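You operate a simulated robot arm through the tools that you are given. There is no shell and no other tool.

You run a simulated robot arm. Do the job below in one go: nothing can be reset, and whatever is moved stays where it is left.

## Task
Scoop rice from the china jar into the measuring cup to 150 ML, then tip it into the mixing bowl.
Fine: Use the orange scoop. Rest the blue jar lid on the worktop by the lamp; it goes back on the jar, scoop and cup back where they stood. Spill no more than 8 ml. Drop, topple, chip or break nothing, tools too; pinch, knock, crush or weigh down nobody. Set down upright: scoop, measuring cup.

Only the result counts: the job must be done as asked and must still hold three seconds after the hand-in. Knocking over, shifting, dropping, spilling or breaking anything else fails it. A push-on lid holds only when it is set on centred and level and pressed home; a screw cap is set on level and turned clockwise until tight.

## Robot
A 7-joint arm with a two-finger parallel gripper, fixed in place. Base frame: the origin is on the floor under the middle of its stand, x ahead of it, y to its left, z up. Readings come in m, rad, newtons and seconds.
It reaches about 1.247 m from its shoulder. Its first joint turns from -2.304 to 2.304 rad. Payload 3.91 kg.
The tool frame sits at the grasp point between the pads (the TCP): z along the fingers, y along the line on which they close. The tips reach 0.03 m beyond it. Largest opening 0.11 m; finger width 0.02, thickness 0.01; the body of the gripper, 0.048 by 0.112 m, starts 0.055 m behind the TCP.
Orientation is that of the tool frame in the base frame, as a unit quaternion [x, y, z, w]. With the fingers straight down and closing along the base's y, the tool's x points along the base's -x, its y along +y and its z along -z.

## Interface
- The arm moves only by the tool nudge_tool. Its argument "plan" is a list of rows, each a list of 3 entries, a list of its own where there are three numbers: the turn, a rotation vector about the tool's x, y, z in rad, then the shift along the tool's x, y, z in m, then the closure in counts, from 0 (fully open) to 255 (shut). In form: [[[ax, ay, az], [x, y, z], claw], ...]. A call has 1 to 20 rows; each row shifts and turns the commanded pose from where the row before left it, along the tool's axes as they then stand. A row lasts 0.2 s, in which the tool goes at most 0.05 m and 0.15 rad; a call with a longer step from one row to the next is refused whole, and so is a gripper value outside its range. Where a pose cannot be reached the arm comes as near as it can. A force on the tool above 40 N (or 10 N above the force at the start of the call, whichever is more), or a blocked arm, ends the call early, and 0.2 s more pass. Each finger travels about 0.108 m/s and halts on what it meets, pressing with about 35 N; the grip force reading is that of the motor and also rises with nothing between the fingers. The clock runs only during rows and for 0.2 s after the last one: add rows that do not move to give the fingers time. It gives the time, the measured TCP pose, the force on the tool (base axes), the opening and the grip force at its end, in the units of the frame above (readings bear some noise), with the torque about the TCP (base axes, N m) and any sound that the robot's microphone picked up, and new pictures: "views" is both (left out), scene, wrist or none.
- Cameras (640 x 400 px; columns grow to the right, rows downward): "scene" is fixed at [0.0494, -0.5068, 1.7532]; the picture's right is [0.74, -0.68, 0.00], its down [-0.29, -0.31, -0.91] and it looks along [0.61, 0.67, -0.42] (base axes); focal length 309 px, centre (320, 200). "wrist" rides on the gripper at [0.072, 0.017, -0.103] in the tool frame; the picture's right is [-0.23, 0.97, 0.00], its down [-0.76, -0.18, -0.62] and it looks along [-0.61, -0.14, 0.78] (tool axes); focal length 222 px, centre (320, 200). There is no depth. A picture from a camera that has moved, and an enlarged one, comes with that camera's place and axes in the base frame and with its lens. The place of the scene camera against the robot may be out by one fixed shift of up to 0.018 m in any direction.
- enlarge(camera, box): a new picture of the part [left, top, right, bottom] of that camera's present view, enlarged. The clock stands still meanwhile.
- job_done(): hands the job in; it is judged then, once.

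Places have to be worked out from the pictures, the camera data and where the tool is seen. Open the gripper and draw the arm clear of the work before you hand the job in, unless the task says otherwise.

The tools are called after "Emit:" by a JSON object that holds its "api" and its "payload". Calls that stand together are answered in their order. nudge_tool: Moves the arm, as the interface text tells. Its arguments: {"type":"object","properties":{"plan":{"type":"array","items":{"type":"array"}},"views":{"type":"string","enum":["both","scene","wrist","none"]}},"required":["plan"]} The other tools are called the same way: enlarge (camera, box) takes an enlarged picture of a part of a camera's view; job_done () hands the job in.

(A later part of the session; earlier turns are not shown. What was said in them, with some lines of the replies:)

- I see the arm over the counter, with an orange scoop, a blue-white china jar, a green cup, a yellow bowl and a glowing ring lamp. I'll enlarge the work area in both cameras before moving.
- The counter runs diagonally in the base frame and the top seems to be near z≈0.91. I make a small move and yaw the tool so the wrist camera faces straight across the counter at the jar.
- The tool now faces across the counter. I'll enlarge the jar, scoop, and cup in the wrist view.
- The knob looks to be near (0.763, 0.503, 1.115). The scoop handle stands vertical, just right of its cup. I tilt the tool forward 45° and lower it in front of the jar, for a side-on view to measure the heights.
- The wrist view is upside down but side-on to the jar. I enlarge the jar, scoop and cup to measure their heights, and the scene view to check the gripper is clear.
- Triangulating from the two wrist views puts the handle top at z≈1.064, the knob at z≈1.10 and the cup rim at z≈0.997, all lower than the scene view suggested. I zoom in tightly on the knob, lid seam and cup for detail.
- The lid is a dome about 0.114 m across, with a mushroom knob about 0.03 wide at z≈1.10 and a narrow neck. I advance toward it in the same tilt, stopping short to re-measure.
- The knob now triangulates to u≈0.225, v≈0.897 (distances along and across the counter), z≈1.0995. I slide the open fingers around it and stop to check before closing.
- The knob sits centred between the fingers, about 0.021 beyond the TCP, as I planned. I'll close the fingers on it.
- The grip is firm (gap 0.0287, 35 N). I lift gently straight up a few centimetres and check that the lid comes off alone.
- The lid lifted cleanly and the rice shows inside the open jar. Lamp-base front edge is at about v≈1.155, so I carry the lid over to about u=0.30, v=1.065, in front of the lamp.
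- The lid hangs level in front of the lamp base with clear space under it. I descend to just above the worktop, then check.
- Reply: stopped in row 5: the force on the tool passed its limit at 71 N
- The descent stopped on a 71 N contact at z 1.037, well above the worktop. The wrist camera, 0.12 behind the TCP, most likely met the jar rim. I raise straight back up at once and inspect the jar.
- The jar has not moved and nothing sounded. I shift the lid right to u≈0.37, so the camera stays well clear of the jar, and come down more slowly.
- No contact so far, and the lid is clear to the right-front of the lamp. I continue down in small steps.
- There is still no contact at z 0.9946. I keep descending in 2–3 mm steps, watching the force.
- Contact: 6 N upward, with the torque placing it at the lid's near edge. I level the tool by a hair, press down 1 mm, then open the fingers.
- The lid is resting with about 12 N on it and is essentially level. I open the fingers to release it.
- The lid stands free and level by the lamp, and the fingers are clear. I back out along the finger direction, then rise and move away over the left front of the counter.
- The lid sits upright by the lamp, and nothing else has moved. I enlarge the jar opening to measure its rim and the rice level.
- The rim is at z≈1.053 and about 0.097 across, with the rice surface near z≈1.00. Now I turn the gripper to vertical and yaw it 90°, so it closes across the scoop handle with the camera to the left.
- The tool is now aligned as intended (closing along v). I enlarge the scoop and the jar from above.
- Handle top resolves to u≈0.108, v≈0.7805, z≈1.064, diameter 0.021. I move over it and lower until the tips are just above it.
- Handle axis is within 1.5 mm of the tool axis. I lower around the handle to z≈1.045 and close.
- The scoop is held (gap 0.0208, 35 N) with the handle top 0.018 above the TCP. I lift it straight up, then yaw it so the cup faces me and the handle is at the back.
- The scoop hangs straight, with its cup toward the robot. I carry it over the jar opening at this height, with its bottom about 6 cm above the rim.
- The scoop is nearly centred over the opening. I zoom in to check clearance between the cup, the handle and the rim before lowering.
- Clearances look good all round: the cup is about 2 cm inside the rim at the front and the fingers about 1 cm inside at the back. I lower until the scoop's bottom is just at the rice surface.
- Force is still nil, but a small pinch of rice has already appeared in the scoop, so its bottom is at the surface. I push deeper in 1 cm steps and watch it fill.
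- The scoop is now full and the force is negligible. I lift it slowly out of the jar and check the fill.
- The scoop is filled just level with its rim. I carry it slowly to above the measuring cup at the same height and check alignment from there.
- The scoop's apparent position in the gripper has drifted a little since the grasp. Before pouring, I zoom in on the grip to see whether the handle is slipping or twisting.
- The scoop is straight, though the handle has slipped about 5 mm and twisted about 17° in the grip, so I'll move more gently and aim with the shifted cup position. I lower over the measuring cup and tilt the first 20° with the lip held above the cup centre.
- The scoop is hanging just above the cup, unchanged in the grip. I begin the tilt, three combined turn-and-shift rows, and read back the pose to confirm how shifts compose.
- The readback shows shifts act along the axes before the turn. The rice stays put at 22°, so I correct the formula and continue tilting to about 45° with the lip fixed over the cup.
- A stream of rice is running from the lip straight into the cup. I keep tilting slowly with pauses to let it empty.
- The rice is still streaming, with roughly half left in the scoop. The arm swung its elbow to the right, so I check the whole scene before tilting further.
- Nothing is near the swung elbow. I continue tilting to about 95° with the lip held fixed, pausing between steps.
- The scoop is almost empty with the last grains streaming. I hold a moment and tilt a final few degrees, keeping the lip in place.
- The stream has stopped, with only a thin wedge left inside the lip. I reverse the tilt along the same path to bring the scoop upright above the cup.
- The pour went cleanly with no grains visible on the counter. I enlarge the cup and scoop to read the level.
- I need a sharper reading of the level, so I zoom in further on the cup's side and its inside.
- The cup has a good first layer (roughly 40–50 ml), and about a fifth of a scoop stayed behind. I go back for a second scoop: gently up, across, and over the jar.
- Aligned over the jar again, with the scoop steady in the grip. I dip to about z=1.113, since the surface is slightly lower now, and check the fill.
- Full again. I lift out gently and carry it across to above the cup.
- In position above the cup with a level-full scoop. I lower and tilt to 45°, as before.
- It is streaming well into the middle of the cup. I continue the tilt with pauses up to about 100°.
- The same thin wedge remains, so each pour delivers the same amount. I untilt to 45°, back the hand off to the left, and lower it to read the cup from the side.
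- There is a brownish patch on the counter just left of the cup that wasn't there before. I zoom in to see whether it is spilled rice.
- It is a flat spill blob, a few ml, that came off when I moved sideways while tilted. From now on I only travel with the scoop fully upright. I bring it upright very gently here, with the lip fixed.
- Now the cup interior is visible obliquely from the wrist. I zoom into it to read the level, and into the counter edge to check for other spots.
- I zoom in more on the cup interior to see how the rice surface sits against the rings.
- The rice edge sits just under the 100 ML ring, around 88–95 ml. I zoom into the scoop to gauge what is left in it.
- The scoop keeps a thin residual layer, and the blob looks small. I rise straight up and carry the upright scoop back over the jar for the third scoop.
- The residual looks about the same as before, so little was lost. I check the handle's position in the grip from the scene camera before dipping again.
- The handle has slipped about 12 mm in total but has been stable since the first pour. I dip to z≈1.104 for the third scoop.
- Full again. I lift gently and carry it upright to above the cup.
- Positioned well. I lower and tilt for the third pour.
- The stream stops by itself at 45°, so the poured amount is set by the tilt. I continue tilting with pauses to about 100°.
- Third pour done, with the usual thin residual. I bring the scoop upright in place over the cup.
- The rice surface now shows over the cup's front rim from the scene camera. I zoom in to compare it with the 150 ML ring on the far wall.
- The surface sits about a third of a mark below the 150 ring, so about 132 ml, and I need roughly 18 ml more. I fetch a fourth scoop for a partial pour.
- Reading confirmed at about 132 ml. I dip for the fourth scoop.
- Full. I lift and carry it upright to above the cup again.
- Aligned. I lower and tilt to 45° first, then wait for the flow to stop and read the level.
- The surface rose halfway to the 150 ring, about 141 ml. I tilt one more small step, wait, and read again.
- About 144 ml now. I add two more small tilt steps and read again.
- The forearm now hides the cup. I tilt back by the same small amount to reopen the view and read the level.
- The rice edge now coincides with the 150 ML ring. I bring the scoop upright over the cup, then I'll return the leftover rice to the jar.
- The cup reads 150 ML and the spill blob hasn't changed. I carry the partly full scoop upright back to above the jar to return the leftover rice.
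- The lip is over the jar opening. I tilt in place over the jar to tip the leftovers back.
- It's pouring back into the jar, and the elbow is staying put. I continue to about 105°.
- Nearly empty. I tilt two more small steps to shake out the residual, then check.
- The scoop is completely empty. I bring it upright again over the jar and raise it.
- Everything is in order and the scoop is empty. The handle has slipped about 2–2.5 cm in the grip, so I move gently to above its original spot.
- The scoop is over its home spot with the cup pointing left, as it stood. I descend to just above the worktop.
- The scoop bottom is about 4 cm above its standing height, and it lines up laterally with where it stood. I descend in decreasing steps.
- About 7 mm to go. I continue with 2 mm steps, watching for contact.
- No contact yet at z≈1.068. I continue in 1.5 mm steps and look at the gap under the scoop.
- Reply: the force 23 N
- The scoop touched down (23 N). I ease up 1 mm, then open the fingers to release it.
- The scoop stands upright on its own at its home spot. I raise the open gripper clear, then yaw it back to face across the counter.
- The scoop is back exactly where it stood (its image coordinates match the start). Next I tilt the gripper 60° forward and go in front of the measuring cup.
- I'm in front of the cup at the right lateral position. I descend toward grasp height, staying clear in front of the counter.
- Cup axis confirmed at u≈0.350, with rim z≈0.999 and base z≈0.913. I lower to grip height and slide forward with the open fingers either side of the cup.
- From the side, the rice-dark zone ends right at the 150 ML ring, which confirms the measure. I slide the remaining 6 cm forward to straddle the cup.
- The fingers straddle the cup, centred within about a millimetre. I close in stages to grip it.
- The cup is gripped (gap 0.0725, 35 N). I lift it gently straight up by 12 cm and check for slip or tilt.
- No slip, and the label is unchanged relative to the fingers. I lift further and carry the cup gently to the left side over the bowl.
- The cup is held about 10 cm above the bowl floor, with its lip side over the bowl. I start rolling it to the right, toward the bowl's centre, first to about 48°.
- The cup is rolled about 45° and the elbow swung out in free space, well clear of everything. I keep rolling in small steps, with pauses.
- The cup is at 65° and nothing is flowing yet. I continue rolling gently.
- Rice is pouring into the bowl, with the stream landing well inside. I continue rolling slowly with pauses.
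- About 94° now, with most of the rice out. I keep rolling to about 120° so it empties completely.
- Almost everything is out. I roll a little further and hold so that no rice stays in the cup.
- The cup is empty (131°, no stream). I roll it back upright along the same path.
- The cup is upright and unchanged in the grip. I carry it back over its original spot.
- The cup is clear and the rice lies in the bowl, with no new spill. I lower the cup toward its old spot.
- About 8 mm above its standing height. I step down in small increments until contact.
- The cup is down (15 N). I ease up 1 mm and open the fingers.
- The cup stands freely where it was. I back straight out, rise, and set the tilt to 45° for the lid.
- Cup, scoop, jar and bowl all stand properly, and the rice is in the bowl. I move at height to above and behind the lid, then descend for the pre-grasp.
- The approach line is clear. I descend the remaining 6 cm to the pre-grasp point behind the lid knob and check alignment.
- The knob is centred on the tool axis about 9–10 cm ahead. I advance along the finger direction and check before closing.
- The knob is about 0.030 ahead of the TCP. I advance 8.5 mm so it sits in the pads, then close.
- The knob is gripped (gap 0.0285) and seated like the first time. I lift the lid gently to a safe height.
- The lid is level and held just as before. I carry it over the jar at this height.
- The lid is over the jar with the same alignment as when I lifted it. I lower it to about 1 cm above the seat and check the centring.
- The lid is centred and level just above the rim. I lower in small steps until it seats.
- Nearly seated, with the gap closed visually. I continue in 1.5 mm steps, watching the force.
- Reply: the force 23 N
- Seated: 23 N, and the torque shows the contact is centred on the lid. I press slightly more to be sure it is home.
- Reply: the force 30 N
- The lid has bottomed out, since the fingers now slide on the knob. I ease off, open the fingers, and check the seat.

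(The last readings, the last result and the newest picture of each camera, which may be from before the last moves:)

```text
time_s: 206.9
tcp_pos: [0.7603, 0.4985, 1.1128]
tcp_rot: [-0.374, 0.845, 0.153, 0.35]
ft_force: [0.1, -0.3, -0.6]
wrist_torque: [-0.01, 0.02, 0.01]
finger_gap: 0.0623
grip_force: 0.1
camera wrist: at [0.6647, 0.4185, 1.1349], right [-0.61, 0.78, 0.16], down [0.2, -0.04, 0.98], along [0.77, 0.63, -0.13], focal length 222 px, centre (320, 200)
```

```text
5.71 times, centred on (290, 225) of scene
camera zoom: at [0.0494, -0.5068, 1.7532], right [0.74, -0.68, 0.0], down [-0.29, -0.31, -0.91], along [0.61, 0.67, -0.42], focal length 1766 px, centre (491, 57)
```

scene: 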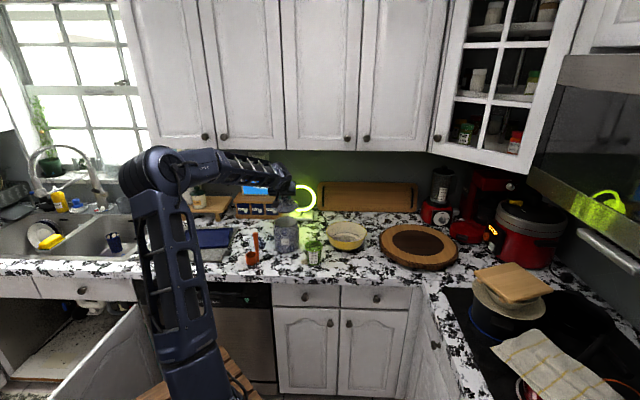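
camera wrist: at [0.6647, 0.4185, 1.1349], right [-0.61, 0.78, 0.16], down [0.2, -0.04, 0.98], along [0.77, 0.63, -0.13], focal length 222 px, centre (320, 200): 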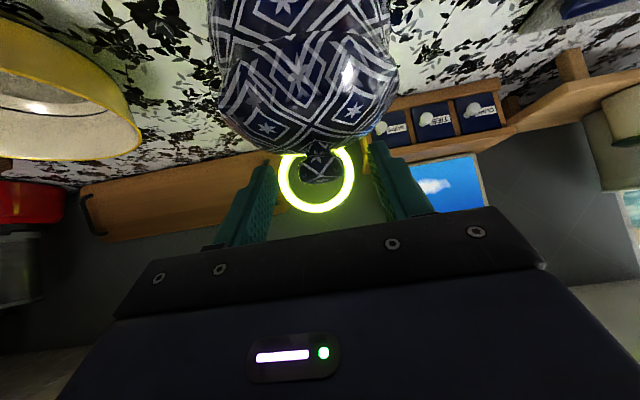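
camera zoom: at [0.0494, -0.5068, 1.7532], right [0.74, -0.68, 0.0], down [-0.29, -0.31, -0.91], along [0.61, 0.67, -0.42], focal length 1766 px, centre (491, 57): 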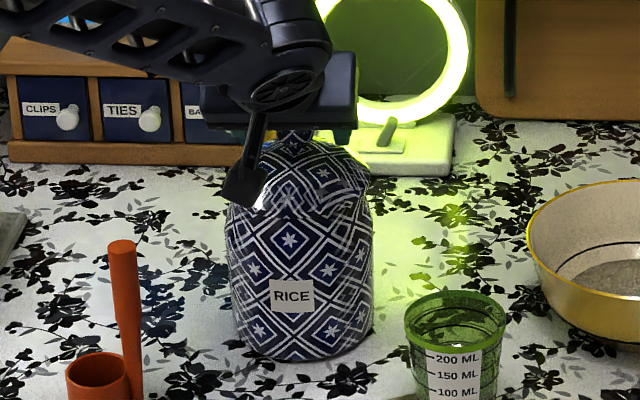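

The knob is exactly where it was at the start, so the lid is seated at its original height and centre. I back the hand out and up, clear of everything.

Emit:
{"api": "nudge_tool", "payload": {"plan": [[[0, 0, 0], [0, 0, -0.02], 110], [[0, 0, 0], [0, 0, -0.035], 110], [[0, 0, 0], [0, 0, -0.035], 80], [[0, 0, 0], [-0.0212, 0, -0.0212], 40], [[0, 0, 0], [-0.0212, 0, -0.0212], 0], [[0, 0, 0], [-0.0212, 0, -0.0212], 0], [[0, 0, 0], [0.0212, 0, -0.0212], 0], [[0, 0, 0], [0.0212, 0, -0.0212], 0], [[0, 0, 0], [0.0212, 0, -0.0212], 0], [[0, 0, 0], [0.0212, 0, -0.0212], 0], [[0, 0, 0], [0, 0, 0], 0]], "views": "both"}}

Emit:
{"api": "enlarge", "payload": {"camera": "scene", "box": [220, 190, 380, 290]}}

Emit:
{"api": "enlarge", "payload": {"camera": "scene", "box": [265, 200, 325, 260]}}

Emit:
{"api": "enlarge", "payload": {"camera": "wrist", "box": [100, 0, 540, 220]}}

```text
time_s: 209.3
tcp_pos: [0.638, 0.3638, 1.2653]
tcp_rot: [-0.372, 0.846, 0.152, 0.35]
ft_force: [0.3, -0.2, -0.2]
wrist_torque: [-0.03, 0.01, 0.02]
finger_gap: 0.1099
grip_force: 0.1
camera wrist: at [0.5422, 0.2832, 1.2882], right [-0.61, 0.78, 0.16], down [0.2, -0.04, 0.98], along [0.77, 0.63, -0.13], focal length 222 px, centre (320, 200)
```

scene: 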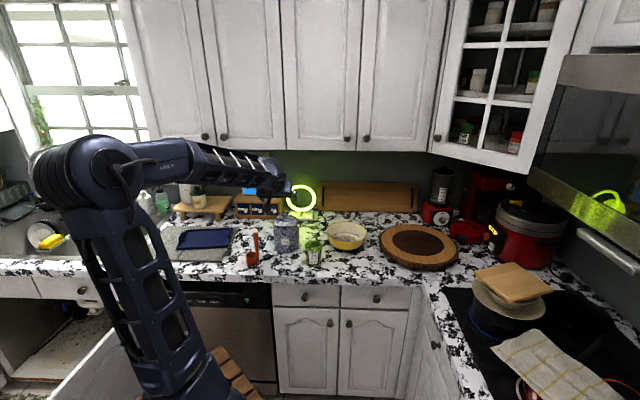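
wrist: 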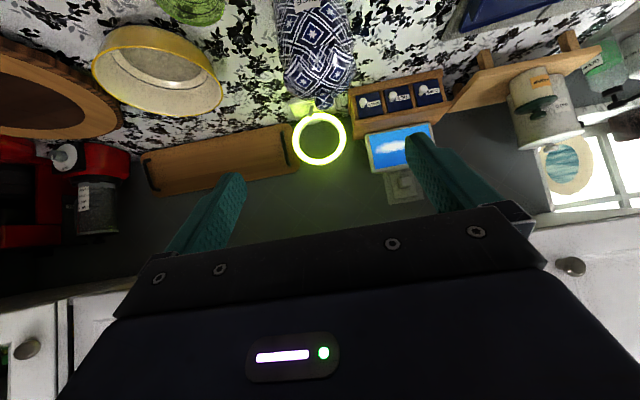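

```text
4.00 times, centred on (300, 240) of scene
camera zoom: at [0.0494, -0.5068, 1.7532], right [0.74, -0.68, 0.0], down [-0.29, -0.31, -0.91], along [0.61, 0.67, -0.42], focal length 1236 px, centre (400, 40)
```

zoom: 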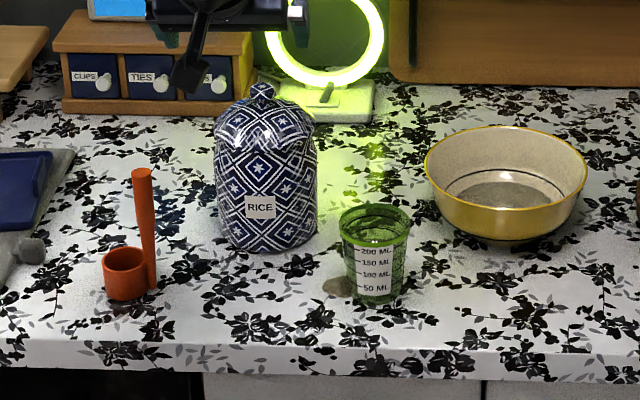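

```text
6.67 times, centred on (295, 230) of scene
camera zoom: at [0.0494, -0.5068, 1.7532], right [0.74, -0.68, 0.0], down [-0.29, -0.31, -0.91], along [0.61, 0.67, -0.42], focal length 2060 px, centre (487, 0)
```

zoom: 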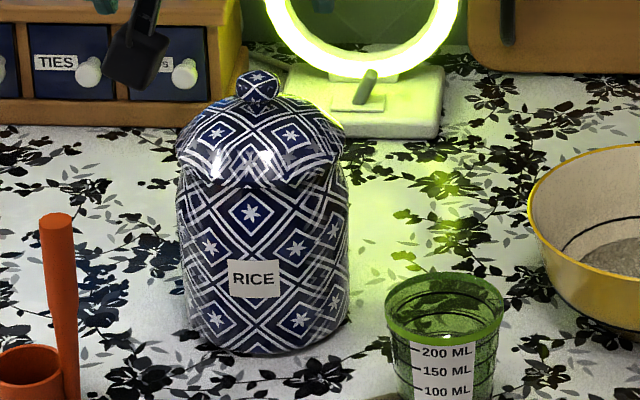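

```text
1.45 times, centred on (320, 110) of wrist
camera zoom: at [0.5422, 0.2832, 1.2882], right [-0.61, 0.78, 0.16], down [0.2, -0.04, 0.98], along [0.77, 0.63, -0.13], focal length 323 px, centre (320, 331)
```

zoom: 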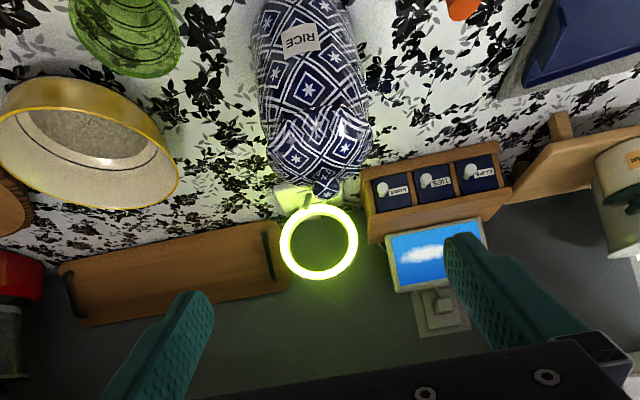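

All of it matches the starting picture: the lid knob, scoop handle and cup are within a couple of millimetres. I draw the open hand a bit further back and confirm nothing changes.

Emit:
{"api": "nudge_tool", "payload": {"plan": [[[0, 0, 0], [0.0035, 0, -0.03], 0], [[0, 0, 0], [0.0035, 0, -0.0389], 0], [[0, 0, 0], [0.0035, 0, -0.0389], 0], [[0, 0, 0], [0.0035, 0, -0.03], 0], [[0, 0, 0], [0, 0, 0], 0], [[0, 0, 0], [0, 0, 0], 0], [[0, 0, 0], [0, 0, 0], 0]], "views": "both"}}

Emit:
{"api": "enlarge", "payload": {"camera": "scene", "box": [220, 180, 460, 290]}}

Emit:
{"api": "enlarge", "payload": {"camera": "scene", "box": [320, 215, 375, 255]}}

```text
time_s: 210.9
tcp_pos: [0.5642, 0.285, 1.3546]
tcp_rot: [-0.374, 0.845, 0.154, 0.35]
ft_force: [-0.3, -0.4, 0.1]
wrist_torque: [-0.02, -0.02, -0.01]
finger_gap: 0.1101
grip_force: 0.0
camera wrist: at [0.4687, 0.2043, 1.378], right [-0.61, 0.78, 0.16], down [0.2, -0.04, 0.98], along [0.77, 0.63, -0.13], focal length 222 px, centre (320, 200)
```

scene: 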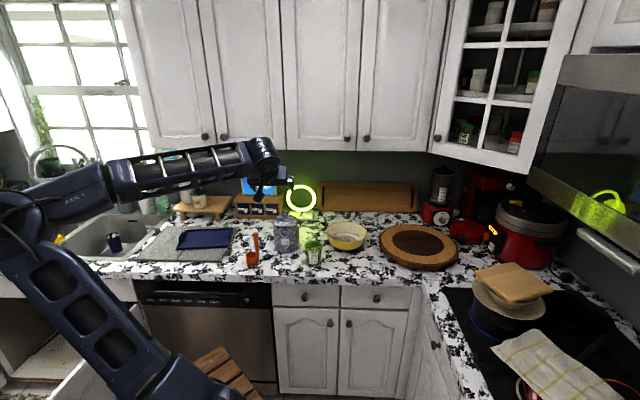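
wrist: 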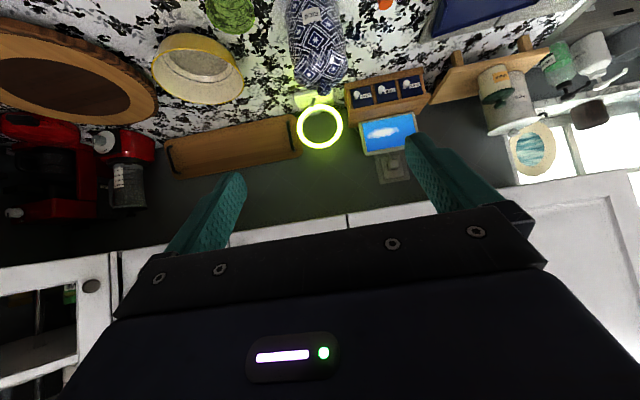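

```text
2.67 times, centred on (340, 235) of scene
camera zoom: at [0.0494, -0.5068, 1.7532], right [0.74, -0.68, 0.0], down [-0.29, -0.31, -0.91], along [0.61, 0.67, -0.42], focal length 824 px, centre (267, 107)
```

zoom: 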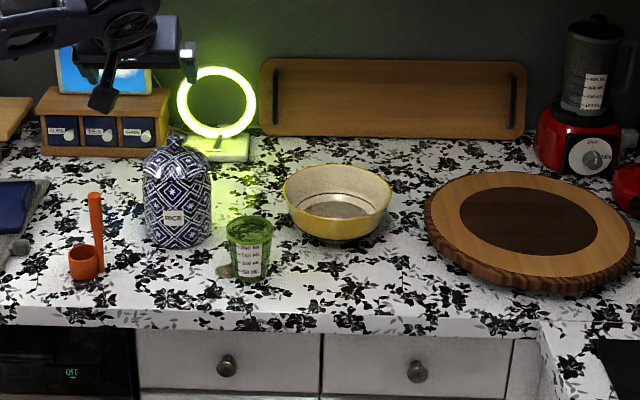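

```text
10.00 times, centred on (348, 235) of scene
camera zoom: at [0.0494, -0.5068, 1.7532], right [0.74, -0.68, 0.0], down [-0.29, -0.31, -0.91], along [0.61, 0.67, -0.42], focal length 3090 px, centre (45, -150)
```

zoom: 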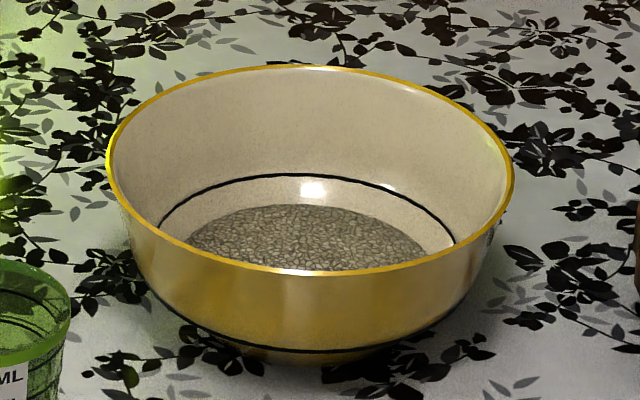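

Everything is in place: the rice is in the bowl, the lid is seated on the jar, the scoop and empty cup stand upright where they were, and the gripper is open and clear. Only the one small spill blob remains by the cup. I hand the job in.

Emit:
{"api": "job_done", "payload": {}}

```text
The job is handed in.
```

I handed in the job with every step done, but I spilled some rice. I judged it to be a few ml by eye and couldn't measure it, so I can't say for certain it is under your 8 ml limit.

- **Rice:** I filled the measuring cup to the 150 ML ring with the orange scoop, then tipped all of it into the mixing bowl. Rice left over in the scoop went back into the jar.
- **Spill:** The rice fell on the worktop just left of the measuring cup, when I moved the scoop sideways while it was still tilted. I couldn't clean it up. I saw no other spills.
- **Jar bump:** While I was first setting the lid down by the lamp, the arm stopped on a 71 N contact, probably the wrist camera touching the jar rim. The jar did not move, and I saw no damage in the pictures.
- **Lid:** It rested on the worktop just to the right of the lamp while I scooped. It is now back on the jar, centred and pressed home, with the knob in its starting position.
- **Scoop and cup:** Both stand upright within about 3 mm of where they started.
- **Arm:** The gripper is open and drawn back from the worktop.
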